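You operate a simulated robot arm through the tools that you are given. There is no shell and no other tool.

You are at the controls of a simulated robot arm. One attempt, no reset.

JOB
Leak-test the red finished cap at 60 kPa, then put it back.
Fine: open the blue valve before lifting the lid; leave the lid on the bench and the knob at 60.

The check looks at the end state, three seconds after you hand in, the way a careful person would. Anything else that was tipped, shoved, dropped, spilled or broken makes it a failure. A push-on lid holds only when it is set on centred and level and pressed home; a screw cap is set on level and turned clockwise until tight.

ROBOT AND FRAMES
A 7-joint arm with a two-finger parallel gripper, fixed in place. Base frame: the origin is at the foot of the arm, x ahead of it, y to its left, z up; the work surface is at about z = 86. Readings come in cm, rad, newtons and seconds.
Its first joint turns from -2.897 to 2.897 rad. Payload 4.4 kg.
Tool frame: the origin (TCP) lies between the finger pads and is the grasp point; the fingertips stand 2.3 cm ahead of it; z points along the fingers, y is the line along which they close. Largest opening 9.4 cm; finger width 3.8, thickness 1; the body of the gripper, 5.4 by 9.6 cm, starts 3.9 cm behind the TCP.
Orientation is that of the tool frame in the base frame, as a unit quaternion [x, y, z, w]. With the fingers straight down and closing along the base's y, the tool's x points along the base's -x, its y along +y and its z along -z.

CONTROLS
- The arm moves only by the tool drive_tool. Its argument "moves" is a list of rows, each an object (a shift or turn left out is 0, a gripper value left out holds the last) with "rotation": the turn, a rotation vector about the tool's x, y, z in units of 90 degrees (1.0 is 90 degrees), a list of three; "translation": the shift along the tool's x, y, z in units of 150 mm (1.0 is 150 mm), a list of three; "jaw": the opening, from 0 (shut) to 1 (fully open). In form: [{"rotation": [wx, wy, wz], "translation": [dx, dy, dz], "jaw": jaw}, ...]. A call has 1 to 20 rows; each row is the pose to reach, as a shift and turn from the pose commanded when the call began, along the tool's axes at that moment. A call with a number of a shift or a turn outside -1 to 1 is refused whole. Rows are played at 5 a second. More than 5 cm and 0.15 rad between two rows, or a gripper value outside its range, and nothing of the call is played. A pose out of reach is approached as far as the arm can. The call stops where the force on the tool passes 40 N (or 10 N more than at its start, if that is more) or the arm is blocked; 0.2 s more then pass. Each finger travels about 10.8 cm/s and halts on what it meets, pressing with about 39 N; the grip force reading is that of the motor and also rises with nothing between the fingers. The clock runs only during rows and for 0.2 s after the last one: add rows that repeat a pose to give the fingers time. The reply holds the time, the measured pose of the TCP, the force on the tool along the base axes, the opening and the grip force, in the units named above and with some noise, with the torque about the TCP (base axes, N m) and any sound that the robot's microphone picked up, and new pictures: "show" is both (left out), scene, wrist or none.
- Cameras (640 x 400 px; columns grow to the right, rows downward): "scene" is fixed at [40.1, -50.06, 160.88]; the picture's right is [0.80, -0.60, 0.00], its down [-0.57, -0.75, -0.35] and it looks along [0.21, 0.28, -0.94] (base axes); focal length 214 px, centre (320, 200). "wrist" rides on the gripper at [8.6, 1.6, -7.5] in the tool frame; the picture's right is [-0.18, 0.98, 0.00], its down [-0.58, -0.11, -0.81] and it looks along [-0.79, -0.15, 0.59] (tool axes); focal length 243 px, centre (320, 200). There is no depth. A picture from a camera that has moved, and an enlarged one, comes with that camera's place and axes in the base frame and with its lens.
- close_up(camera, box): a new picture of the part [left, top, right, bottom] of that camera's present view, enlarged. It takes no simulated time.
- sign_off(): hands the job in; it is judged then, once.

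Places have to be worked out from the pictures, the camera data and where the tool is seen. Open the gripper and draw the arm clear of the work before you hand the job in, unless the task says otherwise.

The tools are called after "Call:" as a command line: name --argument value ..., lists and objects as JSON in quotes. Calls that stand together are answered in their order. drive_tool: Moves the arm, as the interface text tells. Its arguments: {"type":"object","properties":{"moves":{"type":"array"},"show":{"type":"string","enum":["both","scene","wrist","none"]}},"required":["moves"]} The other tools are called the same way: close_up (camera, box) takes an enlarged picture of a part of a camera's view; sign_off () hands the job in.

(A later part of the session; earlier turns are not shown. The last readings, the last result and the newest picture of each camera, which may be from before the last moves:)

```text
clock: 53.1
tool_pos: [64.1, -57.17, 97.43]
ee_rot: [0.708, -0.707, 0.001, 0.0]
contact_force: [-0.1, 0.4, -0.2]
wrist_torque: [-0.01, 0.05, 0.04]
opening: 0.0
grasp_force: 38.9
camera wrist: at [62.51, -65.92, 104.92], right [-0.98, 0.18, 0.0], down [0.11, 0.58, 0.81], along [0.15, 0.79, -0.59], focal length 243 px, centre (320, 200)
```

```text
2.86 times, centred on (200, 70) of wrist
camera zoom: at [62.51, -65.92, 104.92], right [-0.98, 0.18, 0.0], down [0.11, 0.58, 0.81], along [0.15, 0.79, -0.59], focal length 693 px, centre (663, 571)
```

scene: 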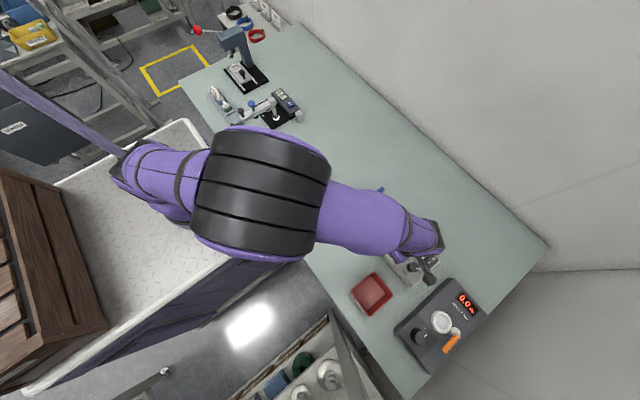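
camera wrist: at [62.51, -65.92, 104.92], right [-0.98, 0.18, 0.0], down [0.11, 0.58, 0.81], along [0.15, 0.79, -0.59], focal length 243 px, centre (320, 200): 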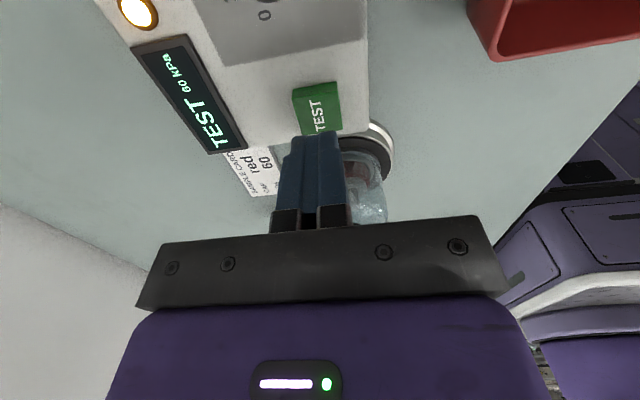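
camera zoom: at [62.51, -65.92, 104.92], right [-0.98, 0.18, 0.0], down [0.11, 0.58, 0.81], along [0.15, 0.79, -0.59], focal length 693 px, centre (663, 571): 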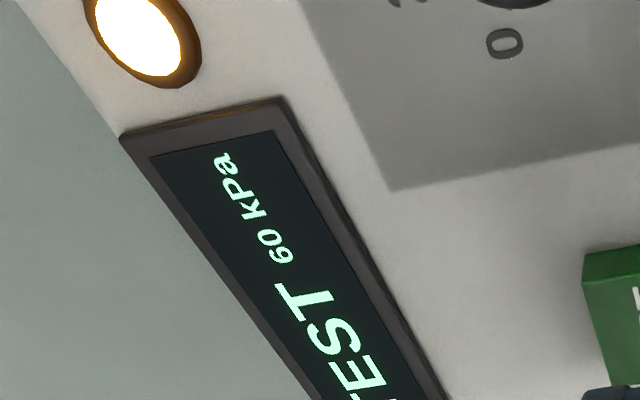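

Pressure reached exactly 60 kPa, so the knob is right and the valve holds. I wait for the result.

Call:
drive_tool --moves '[{"jaw": 0.0}, {"jaw": 0.0}, {"jaw": 0.0}, {"jaw": 0.0}, {"jaw": 0.0}, {"jaw": 0.0}, {"jaw": 0.0}, {"jaw": 0.0}, {"jaw": 0.0}, {"jaw": 0.0}, {"jaw": 0.0}, {"jaw": 0.0}, {"jaw": 0.0}, {"jaw": 0.0}, {"jaw": 0.0}]' --show "wrist"

```text
clock: 56.3
tool_pos: [64.11, -57.17, 97.55]
ee_rot: [0.707, -0.707, 0.002, -0.001]
contact_force: [-1.3, 0.5, -0.3]
wrist_torque: [0.0, 0.02, 0.01]
opening: 0.0
grasp_force: 38.8
camera wrist: at [62.51, -65.92, 104.91], right [-0.98, 0.18, 0.0], down [0.11, 0.58, 0.81], along [0.15, 0.79, -0.59], focal length 243 px, centre (320, 200)
```

wrist: 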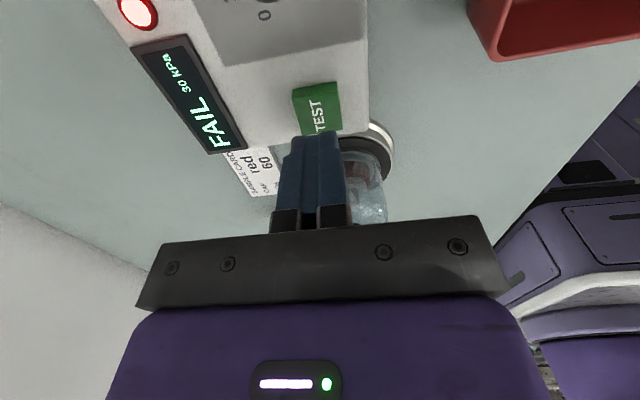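

The display reads FAIL 30 kPa. Before taking that as the cap's result I check whether my set-up is sealed: jar seating, cap seating and valve position.

Call:
drive_tool --moves '[{"translation": [0.1, 0, -0.1], "jaw": 0.0}, {"translation": [0.3, 0, -0.2], "jaw": 0.0}, {"translation": [0.5, 0, -0.25], "jaw": 0.0}, {"translation": [0.6, 0, -0.25], "jaw": 0.0}, {"translation": [0.6, 0, -0.25], "jaw": 0.0}]' --show "both"

Call:
close_up --camera "wrist" --box '[240, 40, 420, 180]'

Call:
close_up --camera "scene" --box '[330, 180, 450, 280]'

```text
clock: 57.5
tool_pos: [64.22, -66.09, 101.06]
ee_rot: [0.707, -0.707, 0.002, 0.0]
contact_force: [-0.7, 0.3, -0.2]
wrist_torque: [-0.01, -0.03, 0.01]
opening: 0.0
grasp_force: 38.5
camera wrist: at [62.52, -74.78, 108.62], right [-0.98, 0.18, 0.0], down [0.11, 0.58, 0.81], along [0.15, 0.79, -0.59], focal length 243 px, centre (320, 200)
```

scene: 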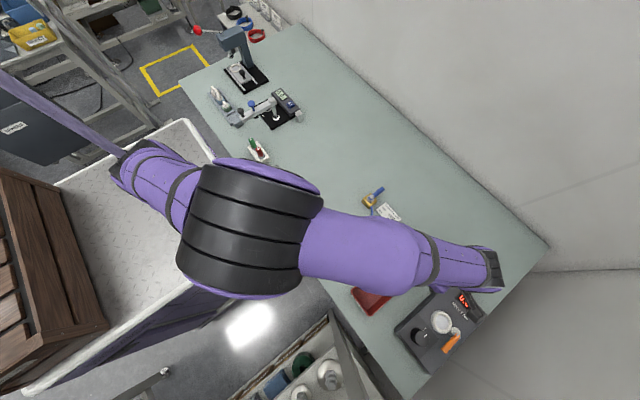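
wrist: 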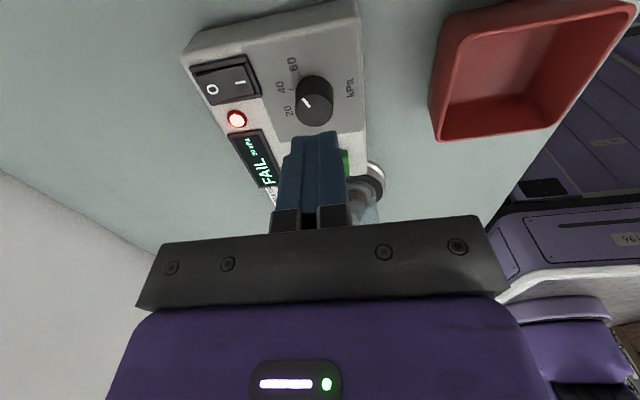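

```text
2.86 times, centred on (330, 110) of wrist
camera zoom: at [62.52, -74.78, 108.62], right [-0.98, 0.18, 0.0], down [0.11, 0.58, 0.81], along [0.15, 0.79, -0.59], focal length 693 px, centre (291, 457)
```

zoom: 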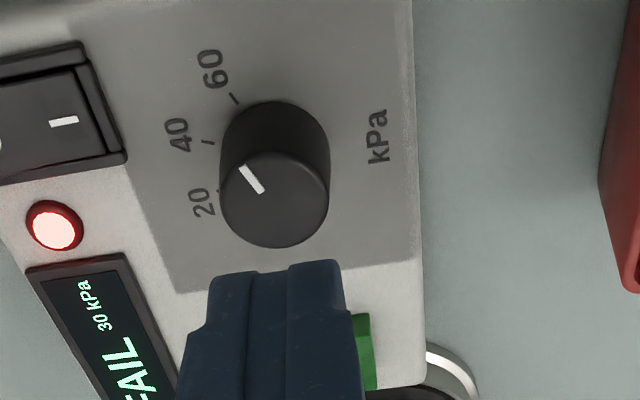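

```text
4.00 times, centred on (390, 230) of scene
camera zoom: at [40.1, -50.06, 160.88], right [0.8, -0.6, 0.0], down [-0.57, -0.75, -0.35], along [0.21, 0.28, -0.94], focal length 858 px, centre (40, 80)
```

zoom: 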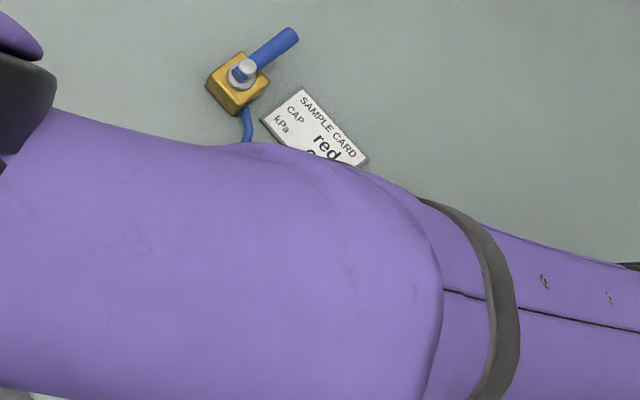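

The reading holds at 30 kPa and the valve handle is still crosswise. To judge the jar's seating I move aside to a diagonal viewpoint with the fingers open.

Call:
drive_tool --moves '[{"rotation": [0, 0, 0.05], "translation": [-0.05, 0.1, 0], "jaw": 0.2}, {"rotation": [0, 0, 0.13], "translation": [-0.12, 0.25, 0], "jaw": 0.4}, {"rotation": [0, 0, 0.21], "translation": [-0.2, 0.4, 0], "jaw": 0.7}, {"rotation": [0, 0, 0.29], "translation": [-0.3, 0.6, 0], "jaw": 1.0}, {"rotation": [0, 0, 0.37], "translation": [-0.4, 0.75, 0], "jaw": 1.0}, {"rotation": [0, 0, 0.45], "translation": [-0.5, 0.88, 0], "jaw": 1.0}, {"rotation": [0, 0, 0.5], "translation": [-0.607, 0.947, 0], "jaw": 1.0}, {"rotation": [0, 0, 0.5], "translation": [-0.607, 0.947, 0], "jaw": 1.0}]' --show "both"

Call:
close_up --camera "wrist" --box '[270, 130, 400, 240]'

Call:
close_up --camera "scene" --box '[340, 190, 400, 250]'

```text
clock: 59.3
tool_pos: [49.84, -57.05, 101.0]
ee_rot: [-0.383, 0.924, -0.002, 0.001]
contact_force: [0.6, -0.2, -0.1]
wrist_torque: [0.0, 0.0, 0.02]
opening: 9.36
grasp_force: 0.1
camera wrist: at [42.57, -62.08, 108.57], right [-0.57, 0.82, 0.0], down [0.49, 0.34, 0.81], along [0.67, 0.45, -0.59], focal length 243 px, centre (320, 200)
```

scene: 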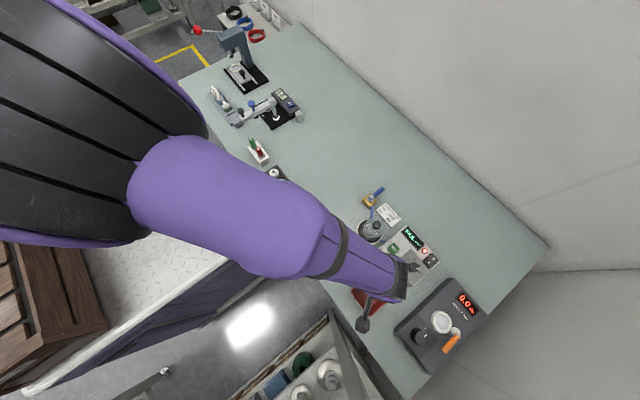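
wrist: 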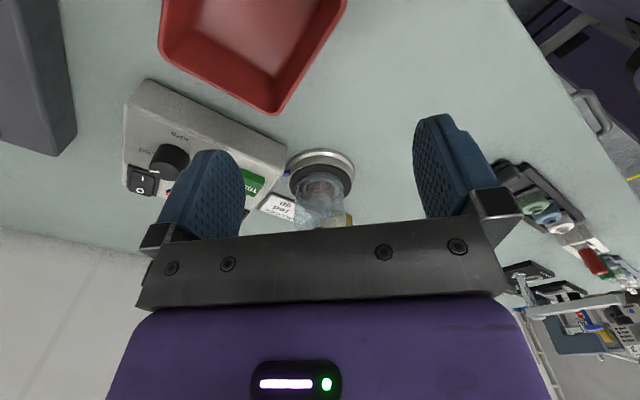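

```text
3.64 times, centred on (335, 185) of wrist
camera zoom: at [42.57, -62.08, 108.57], right [-0.57, 0.82, 0.0], down [0.49, 0.34, 0.81], along [0.67, 0.45, -0.59], focal length 882 px, centre (266, 254)
```

zoom: 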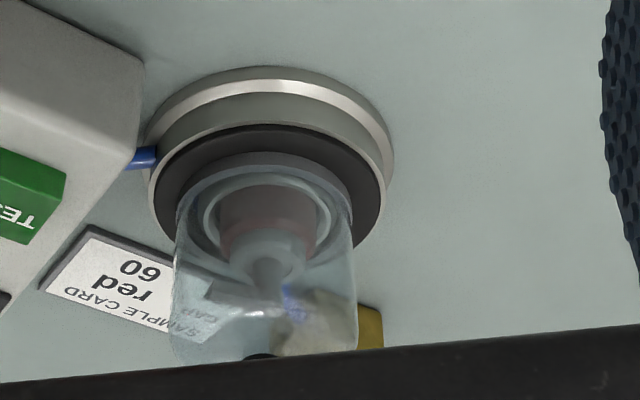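

```text
6.67 times, centred on (370, 220) of scene
camera zoom: at [40.1, -50.06, 160.88], right [0.8, -0.6, 0.0], down [-0.57, -0.75, -0.35], along [0.21, 0.28, -0.94], focal length 1430 px, centre (-13, 67)
```

zoom: 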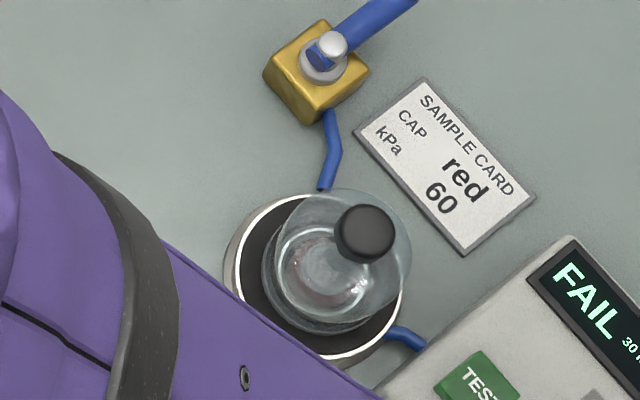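

The jar foot sits flat and concentric around the ring on the gasket, the pressure built fully to 60 and the residual 30 kPa holds, so the FAIL looks like the cap's own result. Next comes venting: I head for the blue valve handle at safe height, fingers shut.

Call:
drive_tool --moves '[{"rotation": [0, 0, -0.05], "translation": [0, 0, -0.1], "jaw": 0.7}, {"rotation": [0, 0, -0.13], "translation": [-0.1, -0.02, -0.25], "jaw": 0.3}, {"rotation": [0, 0, -0.21], "translation": [-0.25, -0.045, -0.3], "jaw": 0.0}, {"rotation": [0, 0, -0.29], "translation": [-0.4, -0.07, -0.3], "jaw": 0.0}, {"rotation": [0, 0, -0.37], "translation": [-0.55, -0.1, -0.3], "jaw": 0.0}, {"rotation": [0, 0, -0.45], "translation": [-0.7, -0.125, -0.3], "jaw": 0.0}, {"rotation": [0, 0, -0.5], "translation": [-0.801, -0.141, -0.3], "jaw": 0.0}, {"rotation": [0, 0, -0.5], "translation": [-0.801, -0.141, -0.3], "jaw": 0.0}]' --show "none"

Call:
drive_tool --moves '[{"translation": [-0.1, -0.2, 0], "jaw": 0.0}, {"translation": [-0.2, -0.4, 0], "jaw": 0.0}, {"translation": [-0.3, -0.6, 0], "jaw": 0.0}, {"translation": [-0.42, -0.8, 0], "jaw": 0.0}, {"translation": [-0.513, -0.987, 0], "jaw": 0.0}, {"translation": [-0.513, -0.987, 0], "jaw": 0.0}]' --show "both"

Call:
close_up --camera "wrist" --box '[220, 0, 420, 150]'

```text
clock: 61.1
tool_pos: [59.85, -50.21, 105.71]
ee_rot: [0.708, -0.706, 0.002, 0.001]
contact_force: [0.5, -0.7, -0.3]
wrist_torque: [0.0, -0.01, 0.02]
opening: 0.0
grasp_force: 39.3
```

```text
clock: 62.5
tool_pos: [74.71, -42.39, 105.79]
ee_rot: [0.707, -0.707, 0.001, 0.0]
contact_force: [0.3, -0.7, 0.8]
wrist_torque: [0.0, 0.02, -0.01]
opening: 0.0
grasp_force: 39.2
camera wrist: at [73.07, -51.0, 113.28], right [-0.98, 0.18, 0.0], down [0.11, 0.58, 0.81], along [0.15, 0.79, -0.59], focal length 243 px, centre (320, 200)
```

scene: 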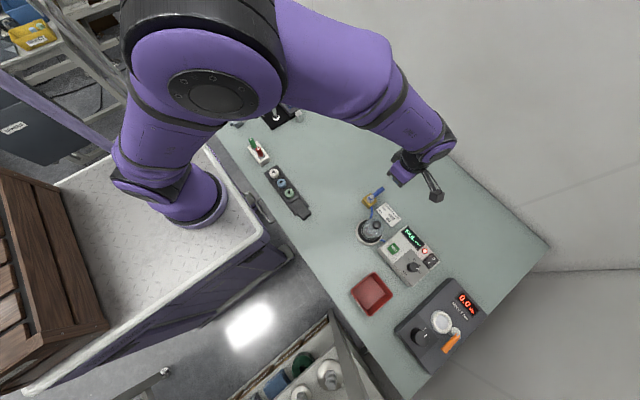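
wrist: 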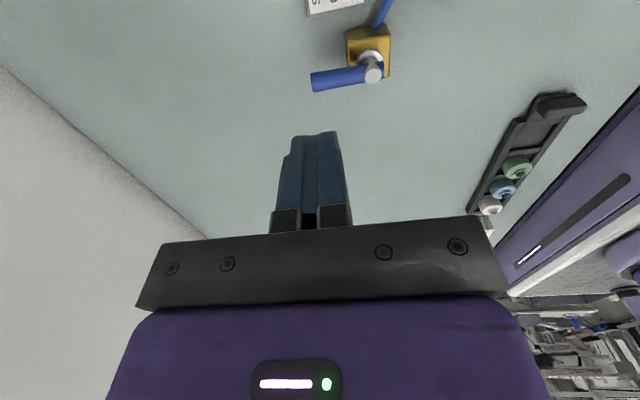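

```text
2.67 times, centred on (320, 75) of wrist
camera zoom: at [73.07, -51.0, 113.28], right [-0.98, 0.18, 0.0], down [0.11, 0.58, 0.81], along [0.15, 0.79, -0.59], focal length 647 px, centre (320, 533)
```

zoom: 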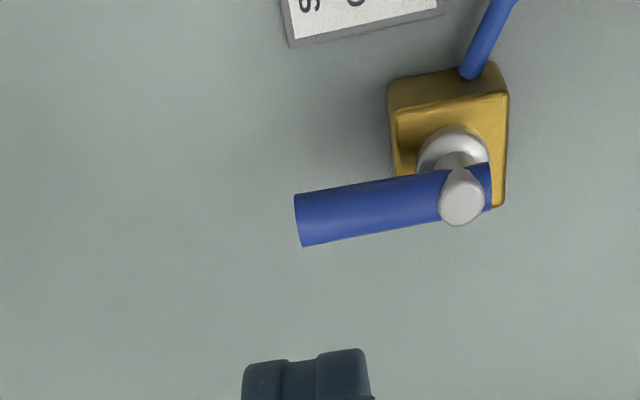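

Stem ≈ (70.45, −39.75), handle axis z ≈ 91.1, tip at x ≈ 76. I zoom on the valve for a hint of its turning direction and re-read the display.

Call:
close_up --camera "wrist" --box '[300, 10, 400, 100]'

Call:
close_up --camera "scene" --box '[345, 175, 445, 275]'

```text
4.44 times, centred on (350, 55) of wrist
camera zoom: at [73.07, -51.0, 113.28], right [-0.98, 0.18, 0.0], down [0.11, 0.58, 0.81], along [0.15, 0.79, -0.59], focal length 1078 px, centre (187, 844)
```

zoom: 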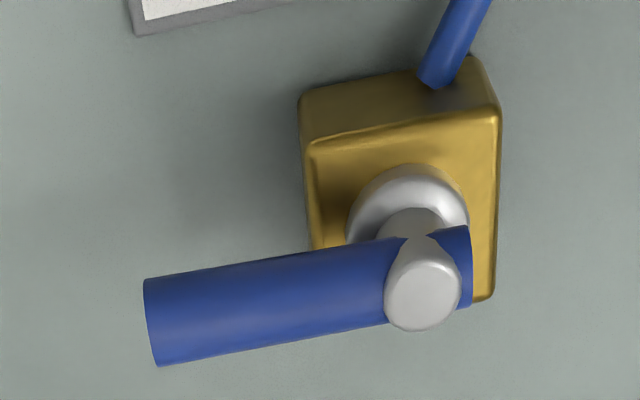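

```text
4.00 times, centred on (395, 225) of scene
camera zoom: at [40.1, -50.06, 160.88], right [0.8, -0.6, 0.0], down [-0.57, -0.75, -0.35], along [0.21, 0.28, -0.94], focal length 858 px, centre (20, 100)
```

zoom: 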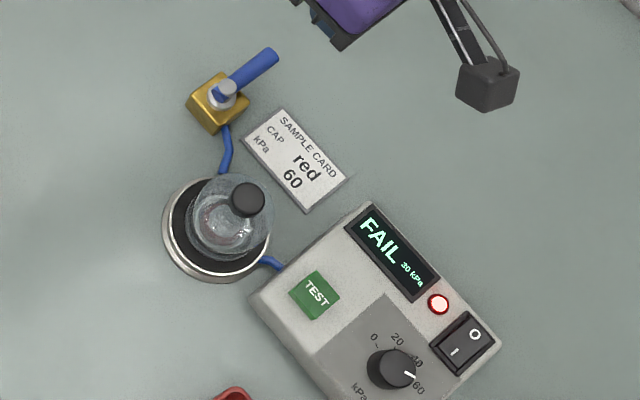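

Nothing shows a stop, so I will test gently. I descend on the −y side of the handle's end with a small gap.

Call:
drive_tool --moves '[{"translation": [0.03, 0.005, 0.15], "jaw": 0.0}, {"translation": [0.06, 0.013, 0.35], "jaw": 0.0}, {"translation": [0.06, 0.013, 0.55], "jaw": 0.0}, {"translation": [0.06, 0.013, 0.75], "jaw": 0.0}, {"translation": [0.06, 0.013, 0.88], "jaw": 0.0}, {"translation": [0.06, 0.013, 0.915], "jaw": 0.0}, {"translation": [0.06, 0.013, 0.915], "jaw": 0.0}]' --show "both"

Call:
close_up --camera "wrist" --box '[220, 80, 440, 230]'

```text
clock: 64.1
tool_pos: [74.57, -43.46, 91.73]
ee_rot: [0.707, -0.707, 0.001, 0.001]
contact_force: [-0.1, -1.0, -0.4]
wrist_torque: [0.01, -0.03, -0.01]
opening: 0.0
grasp_force: 39.0
camera wrist: at [72.92, -52.08, 99.36], right [-0.98, 0.18, 0.0], down [0.11, 0.58, 0.81], along [0.15, 0.79, -0.59], focal length 243 px, centre (320, 200)
```

scene: 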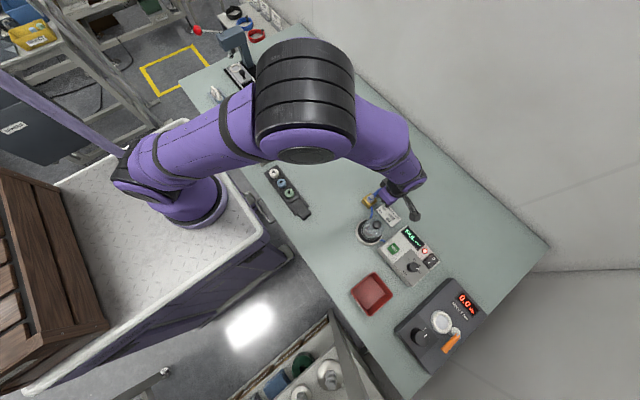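
wrist: 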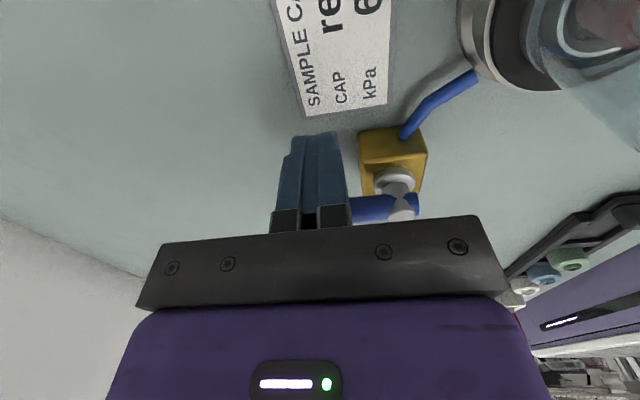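

```text
2.67 times, centred on (330, 155) of wrist
camera zoom: at [72.92, -52.08, 99.36], right [-0.98, 0.18, 0.0], down [0.11, 0.58, 0.81], along [0.15, 0.79, -0.59], focal length 647 px, centre (293, 320)
```

zoom: 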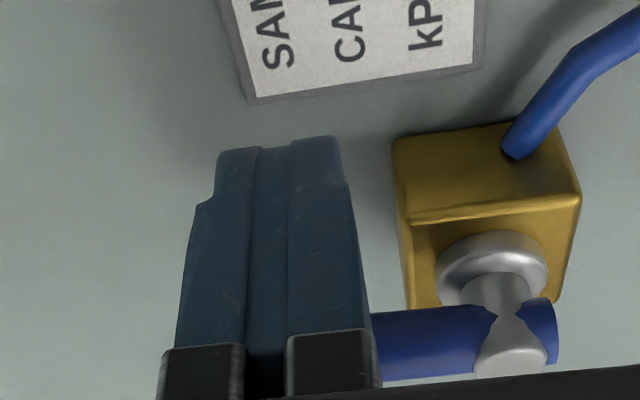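

Fingers are on the −y side of the handle's outer end. I push gently toward +y in 2 mm steps and watch the force and the handle.

Call:
drive_tool --moves '[{"translation": [-0.02, 0, 0], "jaw": 0.0}, {"translation": [-0.04, 0, 0], "jaw": 0.0}, {"translation": [-0.06, 0, 0], "jaw": 0.0}, {"translation": [-0.075, 0, 0], "jaw": 0.0}, {"translation": [-0.09, 0, 0], "jaw": 0.0}]' --show "wrist"

```text
clock: 65.3
tool_pos: [74.56, -42.03, 91.92]
ee_rot: [0.708, -0.706, 0.002, 0.001]
contact_force: [0.2, -1.3, 0.1]
wrist_torque: [-0.02, -0.02, -0.01]
opening: 0.02
grasp_force: 39.2
camera wrist: at [72.96, -50.66, 99.39], right [-0.98, 0.18, 0.0], down [0.11, 0.58, 0.81], along [0.15, 0.79, -0.59], focal length 243 px, centre (320, 200)
```

wrist: 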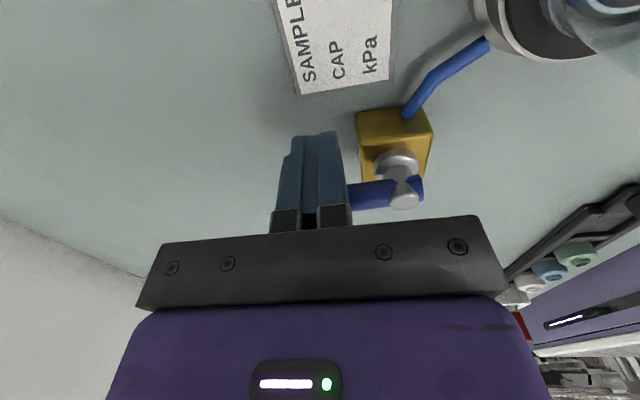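

No contact yet. I continue another centimetre.

Call:
drive_tool --moves '[{"translation": [-0.013, 0, 0], "jaw": 0.0}, {"translation": [-0.026, 0, 0], "jaw": 0.0}, {"translation": [-0.04, 0, 0], "jaw": 0.0}, {"translation": [-0.053, 0, 0], "jaw": 0.0}, {"translation": [-0.066, 0, 0], "jaw": 0.0}]' --show "wrist"

Call:
close_up --camera "wrist" --box '[220, 80, 440, 230]'

```text
clock: 66.5
tool_pos: [74.48, -40.86, 91.8]
ee_rot: [0.707, -0.707, 0.001, 0.0]
contact_force: [-0.4, -1.2, 0.1]
wrist_torque: [-0.05, -0.03, 0.03]
opening: 0.0
grasp_force: 38.9
camera wrist: at [72.91, -49.69, 99.36], right [-0.98, 0.18, 0.0], down [0.11, 0.58, 0.81], along [0.15, 0.79, -0.59], focal length 243 px, centre (320, 200)
```

wrist: 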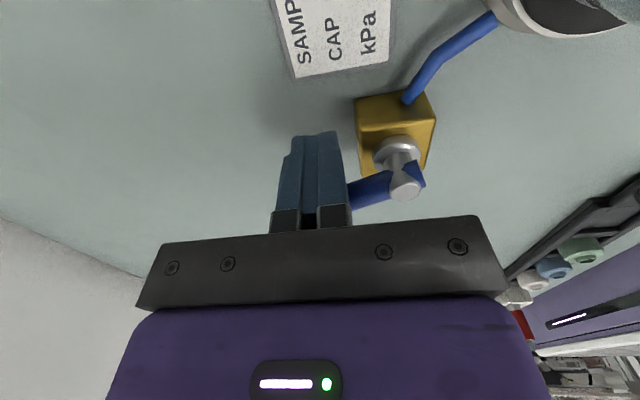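

```text
2.67 times, centred on (330, 155) of wrist
camera zoom: at [72.91, -49.69, 99.36], right [-0.98, 0.18, 0.0], down [0.11, 0.58, 0.81], along [0.15, 0.79, -0.59], focal length 647 px, centre (293, 320)
```

zoom: 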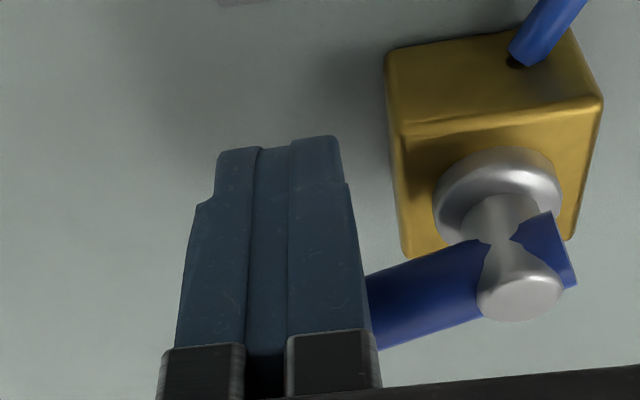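

The handle swings freely towards +y with ~1 N, so this is the opening direction. I follow its arc around the stem.

Call:
drive_tool --moves '[{"translation": [-0.035, -0.01, 0], "jaw": 0.0}, {"translation": [-0.073, -0.018, 0], "jaw": 0.0}, {"translation": [-0.1, -0.025, 0], "jaw": 0.0}, {"translation": [-0.13, -0.031, 0], "jaw": 0.0}, {"translation": [-0.165, -0.025, 0], "jaw": 0.0}, {"translation": [-0.2, -0.011, 0], "jaw": 0.0}, {"translation": [-0.23, 0.007, 0], "jaw": 0.0}, {"translation": [-0.26, 0.029, 0], "jaw": 0.0}]' --show "wrist"

Call:
close_up --camera "scene" --box '[345, 175, 445, 275]'

```text
clock: 68.3
tool_pos: [73.99, -37.05, 91.91]
ee_rot: [0.707, -0.707, 0.001, -0.001]
contact_force: [0.1, -0.4, -0.5]
wrist_torque: [-0.01, -0.02, -0.01]
opening: 0.0
grasp_force: 38.7
camera wrist: at [72.42, -45.79, 99.48], right [-0.98, 0.18, 0.0], down [0.11, 0.58, 0.81], along [0.15, 0.79, -0.59], focal length 243 px, centre (320, 200)
```

wrist: 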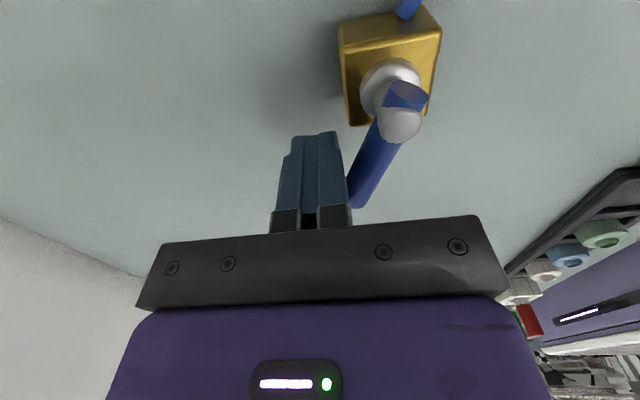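

```text
4.00 times, centred on (395, 225) of scene
camera zoom: at [40.1, -50.06, 160.88], right [0.8, -0.6, 0.0], down [-0.57, -0.75, -0.35], along [0.21, 0.28, -0.94], focal length 858 px, centre (20, 100)
```

zoom: 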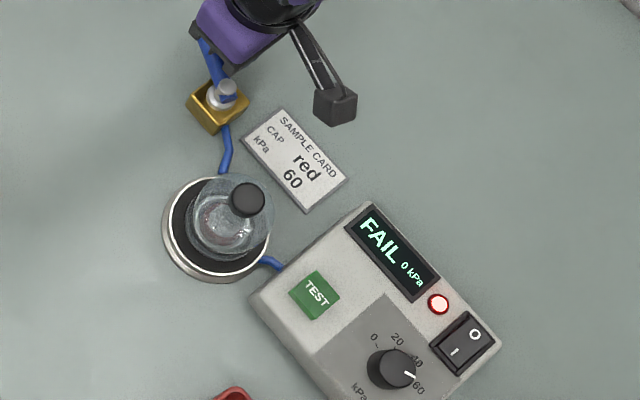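

Pressure has vented to 0 kPa. I finish the handle's travel so the valve is fully open.

Call:
drive_tool --moves '[{"translation": [-0.027, 0.028, 0], "jaw": 0.0}, {"translation": [-0.053, 0.056, 0], "jaw": 0.0}, {"translation": [-0.072, 0.083, 0], "jaw": 0.0}, {"translation": [-0.087, 0.109, 0], "jaw": 0.0}, {"translation": [-0.093, 0.122, 0], "jaw": 0.0}, {"translation": [-0.093, 0.13, 0], "jaw": 0.0}]' --show "wrist"

Call:
close_up --camera "scene" --box '[345, 175, 445, 275]'

```text
clock: 69.7
tool_pos: [72.3, -35.54, 91.87]
ee_rot: [0.708, -0.706, 0.002, 0.0]
contact_force: [7.0, -1.1, -4.1]
wrist_torque: [0.02, -0.12, 0.02]
opening: 0.0
grasp_force: 39.1
camera wrist: at [70.58, -44.28, 99.36], right [-0.98, 0.18, 0.0], down [0.11, 0.58, 0.81], along [0.15, 0.79, -0.59], focal length 243 px, centre (320, 200)
```

wrist: 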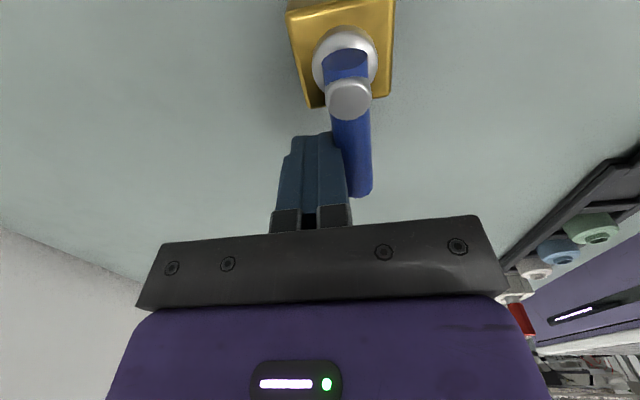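

```text
4.00 times, centred on (395, 225) of scene
camera zoom: at [40.1, -50.06, 160.88], right [0.8, -0.6, 0.0], down [-0.57, -0.75, -0.35], along [0.21, 0.28, -0.94], focal length 858 px, centre (20, 100)
```

zoom: 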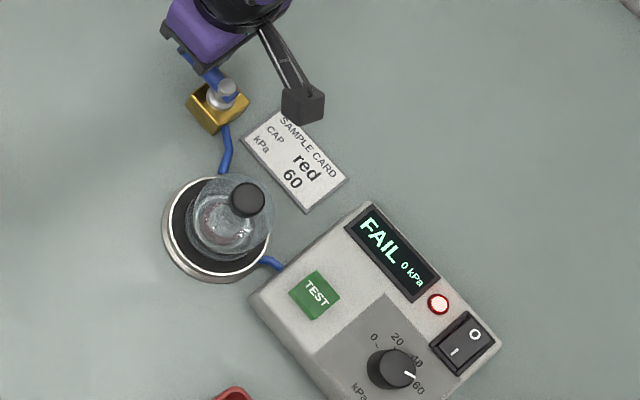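

The valve is fully open at its stop and the tester shows 0 kPa. I back off from the handle and rise clear.

Call:
drive_tool --moves '[{"translation": [0, -0.04, 0], "jaw": 0.0}, {"translation": [0, -0.09, 0], "jaw": 0.0}, {"translation": [0, -0.09, -0.2], "jaw": 0.0}, {"translation": [0, -0.09, -0.45], "jaw": 0.0}, {"translation": [0, -0.09, -0.7], "jaw": 0.0}, {"translation": [0, -0.09, -0.95], "jaw": 0.0}, {"translation": [0, -0.09, -0.95], "jaw": 0.0}]' --show "both"

Call:
close_up --camera "scene" --box '[335, 175, 415, 255]'

```text
clock: 71.3
tool_pos: [73.55, -35.47, 106.1]
ee_rot: [0.708, -0.707, 0.001, 0.001]
contact_force: [0.2, -0.6, -0.5]
wrist_torque: [-0.02, -0.02, 0.02]
opening: 0.02
grasp_force: 39.0
camera wrist: at [71.9, -44.3, 113.61], right [-0.98, 0.18, 0.0], down [0.11, 0.58, 0.81], along [0.15, 0.79, -0.59], focal length 243 px, centre (320, 200)
```

scene: 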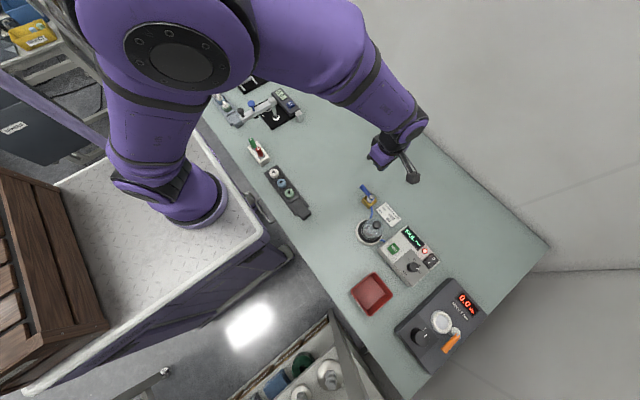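
wrist: 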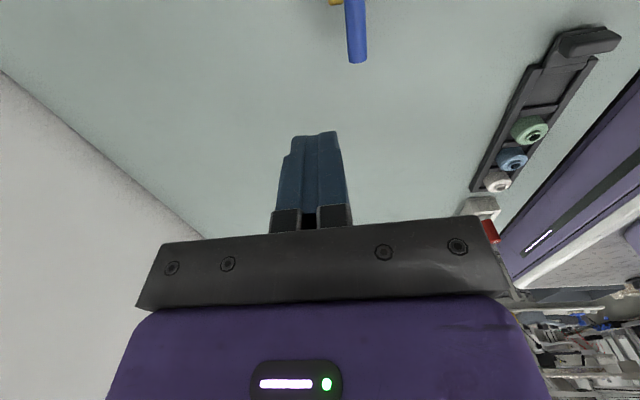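

```text
5.00 times, centred on (375, 215) of scene
camera zoom: at [40.1, -50.06, 160.88], right [0.8, -0.6, 0.0], down [-0.57, -0.75, -0.35], along [0.21, 0.28, -0.94], focal length 1072 px, centre (45, 125)
```

zoom: 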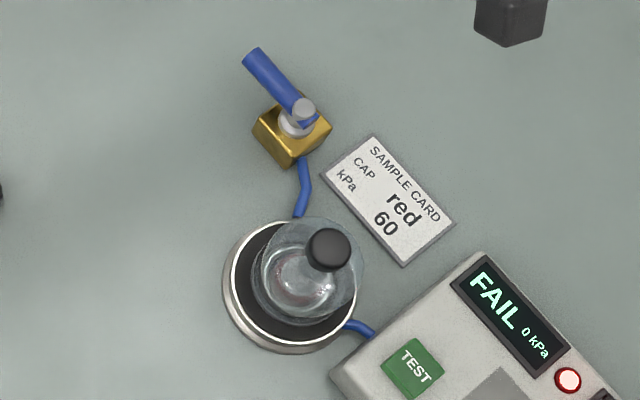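

The valve handle is along the line (open), display 0 kPa, jar still centred at (62.97, −48.14). I move over the jar's knob with fingers opened to 4.7 cm.

Call:
drive_tool --moves '[{"translation": [0.15, 0.13, 0], "jaw": 0.2}, {"translation": [0.35, 0.3, 0], "jaw": 0.5}, {"translation": [0.55, 0.46, 0], "jaw": 0.5}, {"translation": [0.72, 0.6, 0], "jaw": 0.5}, {"translation": [0.845, 0.707, 0], "jaw": 0.5}, {"translation": [0.845, 0.707, 0], "jaw": 0.5}]' --show "wrist"

Call:
close_up --camera "wrist" --box '[220, 0, 440, 150]'

```text
clock: 72.7
tool_pos: [62.76, -48.24, 106.1]
ee_rot: [0.708, -0.706, 0.001, 0.0]
contact_force: [0.7, 0.4, 0.3]
wrist_torque: [0.03, 0.03, 0.02]
opening: 4.71
grasp_force: 0.1
camera wrist: at [61.09, -57.01, 113.69], right [-0.98, 0.18, 0.0], down [0.11, 0.58, 0.81], along [0.15, 0.79, -0.59], focal length 243 px, centre (320, 200)
```

wrist: 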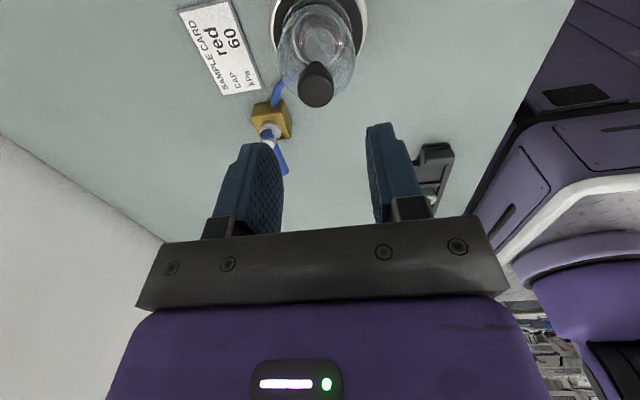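

```text
2.67 times, centred on (330, 75) of wrist
camera zoom: at [61.09, -57.01, 113.69], right [-0.98, 0.18, 0.0], down [0.11, 0.58, 0.81], along [0.15, 0.79, -0.59], focal length 647 px, centre (293, 533)
```

zoom: 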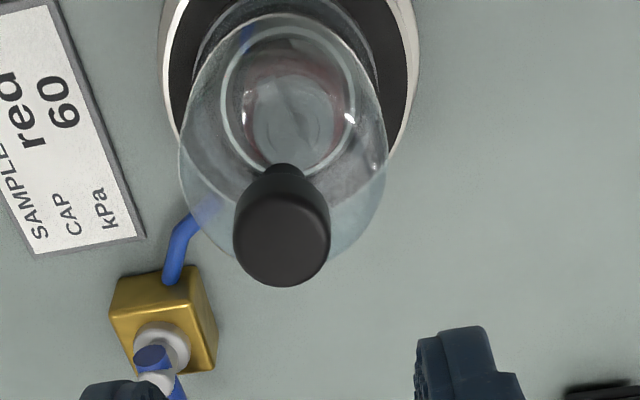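

The knob is 0.28 cm toward +x and ~0.17 cm toward +y of the tool. I correct that and descend around it.

Call:
drive_tool --moves '[{"translation": [-0.011, -0.019, 0.12], "jaw": 0.5}, {"translation": [-0.011, -0.019, 0.26], "jaw": 0.5}, {"translation": [-0.011, -0.019, 0.4], "jaw": 0.5}, {"translation": [-0.011, -0.019, 0.48], "jaw": 0.5}, {"translation": [-0.011, -0.019, 0.508], "jaw": 0.5}, {"translation": [-0.011, -0.019, 0.508], "jaw": 0.5}]' --show "wrist"

Call:
close_up --camera "wrist" --box '[220, 90, 440, 240]'

```text
clock: 74.1
tool_pos: [63.23, -48.13, 98.46]
ee_rot: [0.708, -0.707, 0.002, 0.0]
contact_force: [0.2, 1.2, 0.7]
wrist_torque: [0.01, 0.02, -0.01]
opening: 4.71
grasp_force: 0.0
camera wrist: at [61.52, -56.8, 106.05], right [-0.98, 0.18, 0.0], down [0.11, 0.58, 0.81], along [0.15, 0.79, -0.59], focal length 243 px, centre (320, 200)
```

wrist: 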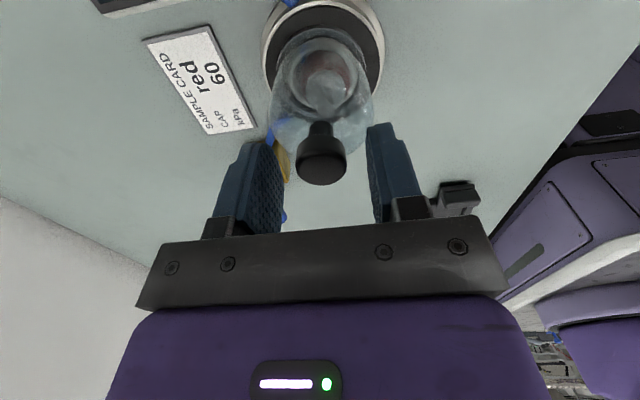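

```text
2.67 times, centred on (330, 165) of wrist
camera zoom: at [61.52, -56.8, 106.05], right [-0.98, 0.18, 0.0], down [0.11, 0.58, 0.81], along [0.15, 0.79, -0.59], focal length 647 px, centre (293, 293)
```

zoom: 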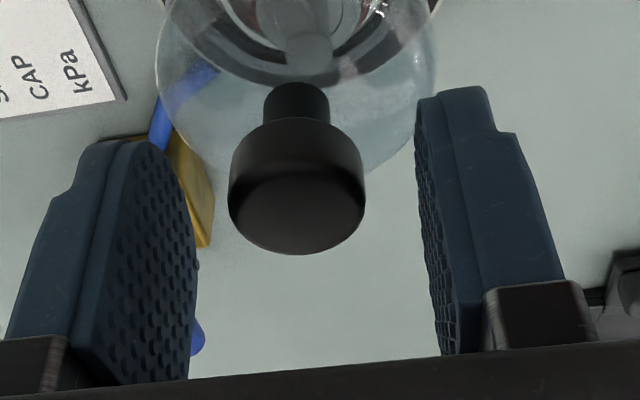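

The knob is centred between the pads. I close on it in stages to a full grip.

Call:
drive_tool --moves '[{"translation": [0, 0.004, 0], "jaw": 0.38}, {"translation": [0, 0.004, 0], "jaw": 0.32}, {"translation": [0, 0.004, 0], "jaw": 0.29}, {"translation": [0, 0.004, 0], "jaw": 0.27}, {"translation": [0, 0.004, 0], "jaw": 0.25}, {"translation": [0, 0.004, 0], "jaw": 0.2}, {"translation": [0, 0.004, 0], "jaw": 0.1}, {"translation": [0, 0.004, 0], "jaw": 0.0}, {"translation": [0, 0.004, 0], "jaw": 0.0}]' --show "none"

Call:
drive_tool --moves '[{"translation": [0, 0, -0.02], "jaw": 0.0}, {"translation": [0, 0, -0.06], "jaw": 0.0}, {"translation": [0, 0, -0.14], "jaw": 0.0}, {"translation": [0, 0, -0.24], "jaw": 0.0}, {"translation": [0, 0, -0.36], "jaw": 0.0}, {"translation": [0, 0, -0.45], "jaw": 0.0}, {"translation": [0, 0, -0.45], "jaw": 0.0}]' --show "wrist"

Call:
close_up --camera "wrist" --box '[220, 0, 440, 200]'

```text
clock: 76.1
tool_pos: [63.22, -48.02, 98.57]
ee_rot: [0.708, -0.706, 0.001, 0.001]
contact_force: [-0.4, -0.5, 1.2]
wrist_torque: [0.01, 0.0, 0.0]
opening: 2.44
grasp_force: 38.7
```

```text
clock: 77.7
tool_pos: [63.23, -48.29, 105.33]
ee_rot: [0.708, -0.706, 0.002, -0.001]
contact_force: [-0.7, -0.8, -0.7]
wrist_torque: [0.0, 0.0, 0.0]
opening: 2.45
grasp_force: 39.1
camera wrist: at [61.52, -56.99, 112.78], right [-0.98, 0.18, 0.0], down [0.11, 0.58, 0.81], along [0.15, 0.79, -0.59], focal length 243 px, centre (320, 200)
```

wrist: 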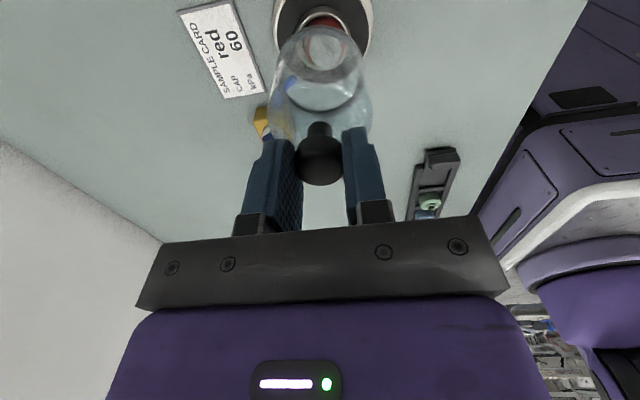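

```text
2.00 times, centred on (330, 100) of wrist
camera zoom: at [61.52, -56.99, 112.78], right [-0.98, 0.18, 0.0], down [0.11, 0.58, 0.81], along [0.15, 0.79, -0.59], focal length 485 px, centre (300, 400)
```

zoom: 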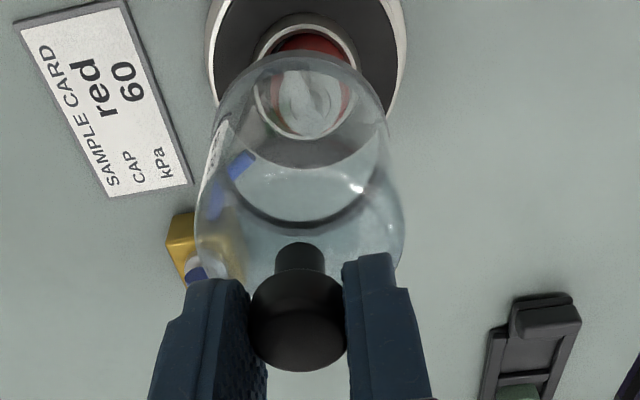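

The jar is up and the cap remains in the ring. I carry the jar back to its original spot on the bench.

Call:
drive_tool --moves '[{"translation": [-0.07, 0.02, -0.02], "jaw": 0.0}, {"translation": [-0.2, 0.065, -0.02], "jaw": 0.0}, {"translation": [-0.35, 0.115, -0.02], "jaw": 0.0}, {"translation": [-0.5, 0.165, -0.02], "jaw": 0.0}, {"translation": [-0.6, 0.2, -0.02], "jaw": 0.0}, {"translation": [-0.653, 0.217, 0.0], "jaw": 0.0}, {"translation": [-0.653, 0.217, 0.0], "jaw": 0.0}]' --show "none"

Call:
drive_tool --moves '[{"translation": [0, 0, 0.08], "jaw": 0.0}, {"translation": [0, 0, 0.2], "jaw": 0.0}, {"translation": [0, 0, 0.33], "jaw": 0.0}, {"translation": [0, 0, 0.45], "jaw": 0.0}, {"translation": [0, 0, 0.54], "jaw": 0.0}, {"translation": [0, 0, 0.57], "jaw": 0.0}, {"translation": [0, 0, 0.57], "jaw": 0.0}]' --show "both"

Call:
close_up --camera "wrist" --box '[220, 0, 440, 200]'

```text
clock: 79.3
tool_pos: [59.84, -38.42, 105.28]
ee_rot: [0.708, -0.706, 0.001, 0.0]
contact_force: [1.5, -0.6, -1.6]
wrist_torque: [-0.06, -0.01, 0.03]
opening: 2.43
grasp_force: 39.2
```

```text
clock: 80.9
tool_pos: [59.91, -38.35, 96.64]
ee_rot: [0.708, -0.706, 0.001, 0.001]
contact_force: [0.4, -0.1, -0.5]
wrist_torque: [0.03, 0.03, -0.01]
opening: 2.42
grasp_force: 38.3
camera wrist: at [58.22, -47.14, 104.22], right [-0.98, 0.18, 0.0], down [0.11, 0.58, 0.81], along [0.15, 0.79, -0.59], focal length 243 px, centre (320, 200)
```

scene: 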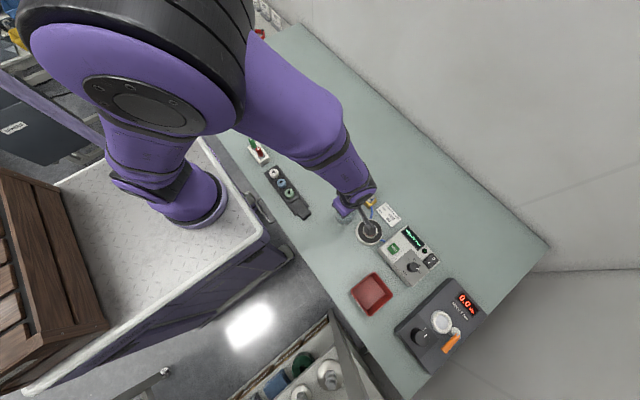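
wrist: 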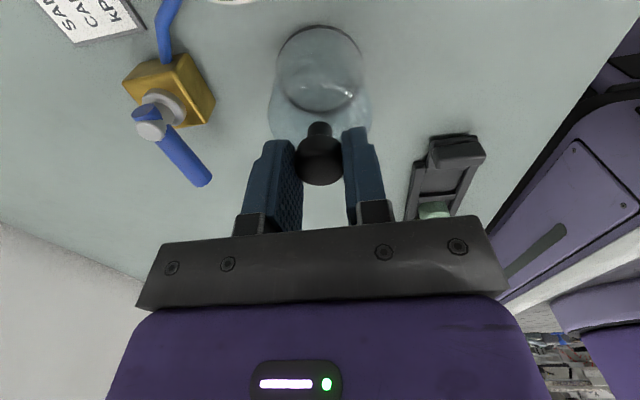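

```text
2.00 times, centred on (330, 100) of wrist
camera zoom: at [58.22, -47.14, 104.22], right [-0.98, 0.18, 0.0], down [0.11, 0.58, 0.81], along [0.15, 0.79, -0.59], focal length 485 px, centre (300, 400)
```

zoom: 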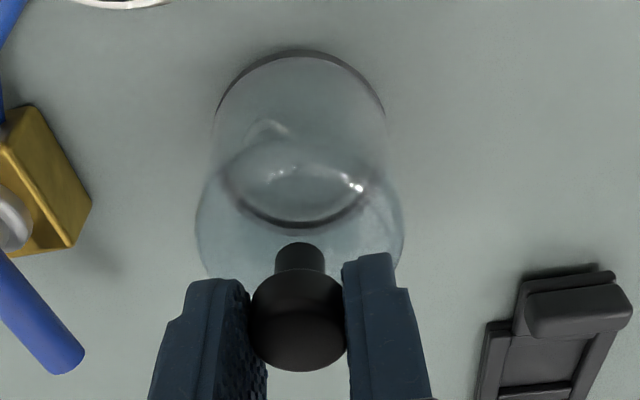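

The jar hovers about half a centimetre above the bench at its original place. I creep down to contact.

Call:
drive_tool --moves '[{"translation": [0, 0, 0.01], "jaw": 0.0}, {"translation": [0, 0, 0.02], "jaw": 0.0}, {"translation": [0, 0, 0.028], "jaw": 0.0}, {"translation": [0, 0, 0.028], "jaw": 0.0}]' --show "none"

Call:
drive_tool --moves '[{"translation": [0, 0, 0.005], "jaw": 0.0}, {"translation": [0, 0, 0.005], "jaw": 0.0}]' --show "none"

```text
clock: 81.9
tool_pos: [59.95, -38.42, 96.32]
ee_rot: [0.708, -0.707, 0.001, 0.0]
contact_force: [0.1, 0.5, -0.3]
wrist_torque: [0.0, 0.0, -0.04]
opening: 2.42
grasp_force: 39.6
```

```text
clock: 82.5
tool_pos: [59.81, -38.37, 96.11]
ee_rot: [0.708, -0.706, 0.002, 0.0]
contact_force: [0.0, 1.1, -0.8]
wrist_torque: [0.02, -0.02, 0.02]
opening: 2.42
grasp_force: 39.3
```

No contact yet; I continue in half-millimetre steps.

Call:
drive_tool --moves '[{"translation": [0, 0, 0.004], "jaw": 0.0}, {"translation": [0, 0, 0.007], "jaw": 0.0}, {"translation": [0, 0, 0.007], "jaw": 0.0}]' --show "none"

Call:
drive_tool --moves '[{"translation": [0, 0, 0.004], "jaw": 0.0}, {"translation": [0, 0, 0.004], "jaw": 0.0}]' --show "wrist"

```text
clock: 83.3
tool_pos: [59.88, -38.35, 96.16]
ee_rot: [0.708, -0.706, 0.002, 0.0]
contact_force: [1.2, 1.3, 7.7]
wrist_torque: [0.16, 0.0, -0.05]
opening: 2.44
grasp_force: 38.8
```

```text
clock: 83.9
tool_pos: [59.81, -38.44, 96.07]
ee_rot: [0.708, -0.706, 0.002, 0.0]
contact_force: [4.4, 0.9, 10.8]
wrist_torque: [0.12, -0.11, -0.02]
opening: 2.4
grasp_force: 39.0
camera wrist: at [58.26, -47.08, 103.64], right [-0.98, 0.18, 0.0], down [0.11, 0.58, 0.8], along [0.15, 0.79, -0.59], focal length 243 px, centre (320, 200)
```

wrist: 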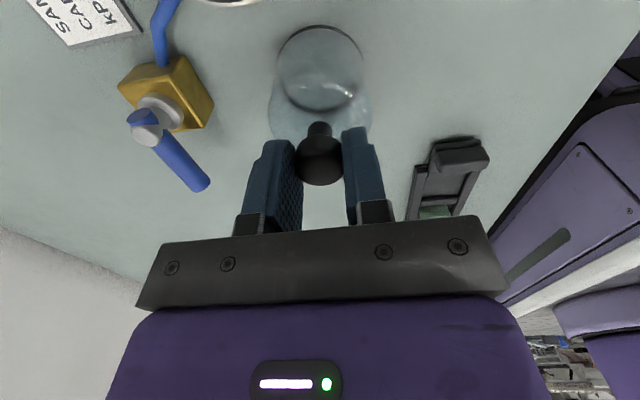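

The jar rests on the bench (≈11 N). I release it and rise straight up.

Call:
drive_tool --moves '[{"jaw": 0.27}, {"jaw": 0.33}, {"jaw": 0.42}, {"jaw": 0.5}, {"translation": [0, 0, -0.1], "jaw": 0.5}, {"translation": [0, 0, -0.3], "jaw": 0.5}, {"translation": [0, 0, -0.5], "jaw": 0.5}, {"translation": [0, 0, -0.6], "jaw": 0.5}, {"translation": [0, 0, -0.6], "jaw": 0.5}]' --show "wrist"

Call:
close_up --camera "wrist" --box '[220, 0, 440, 150]'

```text
clock: 85.9
tool_pos: [59.87, -38.22, 105.04]
ee_rot: [0.708, -0.706, 0.001, 0.0]
contact_force: [-0.2, -0.2, -0.3]
wrist_torque: [-0.05, 0.03, -0.01]
opening: 4.71
grasp_force: 0.1
camera wrist: at [58.21, -47.03, 112.59], right [-0.98, 0.18, 0.0], down [0.11, 0.58, 0.81], along [0.15, 0.79, -0.59], focal length 243 px, centre (320, 200)
```

wrist: 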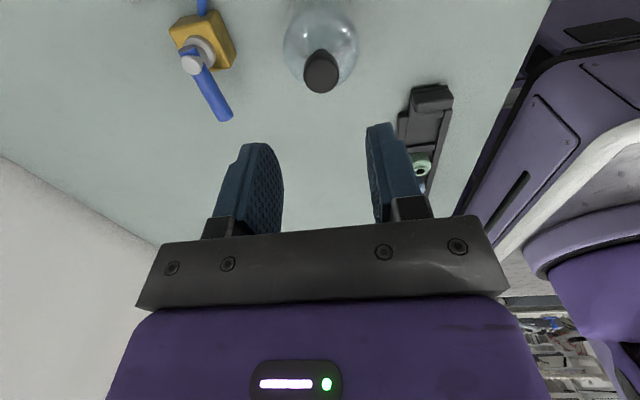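

```text
2.67 times, centred on (330, 75) of wrist
camera zoom: at [58.21, -47.03, 112.59], right [-0.98, 0.18, 0.0], down [0.11, 0.58, 0.81], along [0.15, 0.79, -0.59], focal length 647 px, centre (293, 533)
```

zoom: 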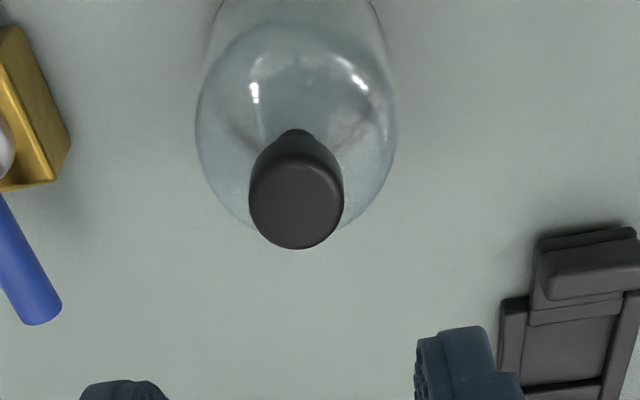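

The jar stands upright on the bench where it was. Next I go back above the cap in the seat.

Call:
drive_tool --moves '[{"translation": [0.15, -0.05, 0], "jaw": 0.55}, {"translation": [0.35, -0.11, 0], "jaw": 0.55}, {"translation": [0.55, -0.17, 0], "jaw": 0.55}, {"translation": [0.653, -0.2, 0], "jaw": 0.55}, {"translation": [0.653, -0.2, 0.2], "jaw": 0.55}, {"translation": [0.653, -0.2, 0.2], "jaw": 0.55}]' --show "wrist"

Call:
close_up --camera "wrist" --box '[240, 0, 400, 130]'

```text
clock: 87.3
tool_pos: [62.79, -48.08, 102.22]
ee_rot: [0.708, -0.706, 0.002, 0.0]
contact_force: [0.2, -0.1, -0.2]
wrist_torque: [0.0, -0.02, -0.02]
opening: 5.14
grasp_force: 0.0
camera wrist: at [61.23, -56.75, 109.74], right [-0.98, 0.18, 0.0], down [0.11, 0.58, 0.8], along [0.15, 0.79, -0.59], focal length 243 px, centre (320, 200)
```

wrist: 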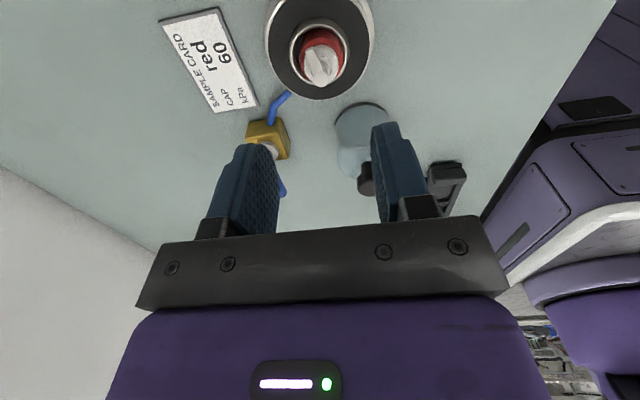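

```text
3.08 times, centred on (320, 65) of wrist
camera zoom: at [61.23, -56.75, 109.74], right [-0.98, 0.18, 0.0], down [0.11, 0.58, 0.8], along [0.15, 0.79, -0.59], focal length 746 px, centre (320, 615)
```

zoom: 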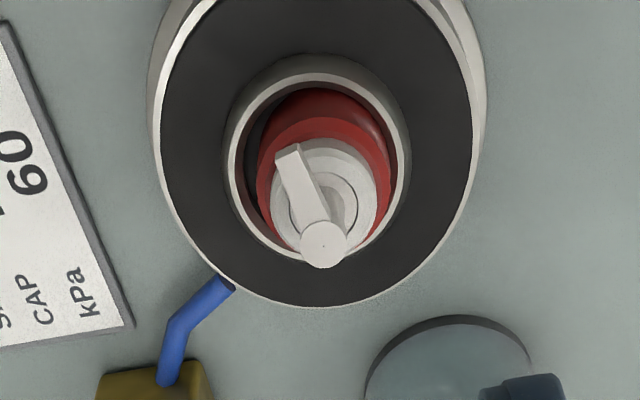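

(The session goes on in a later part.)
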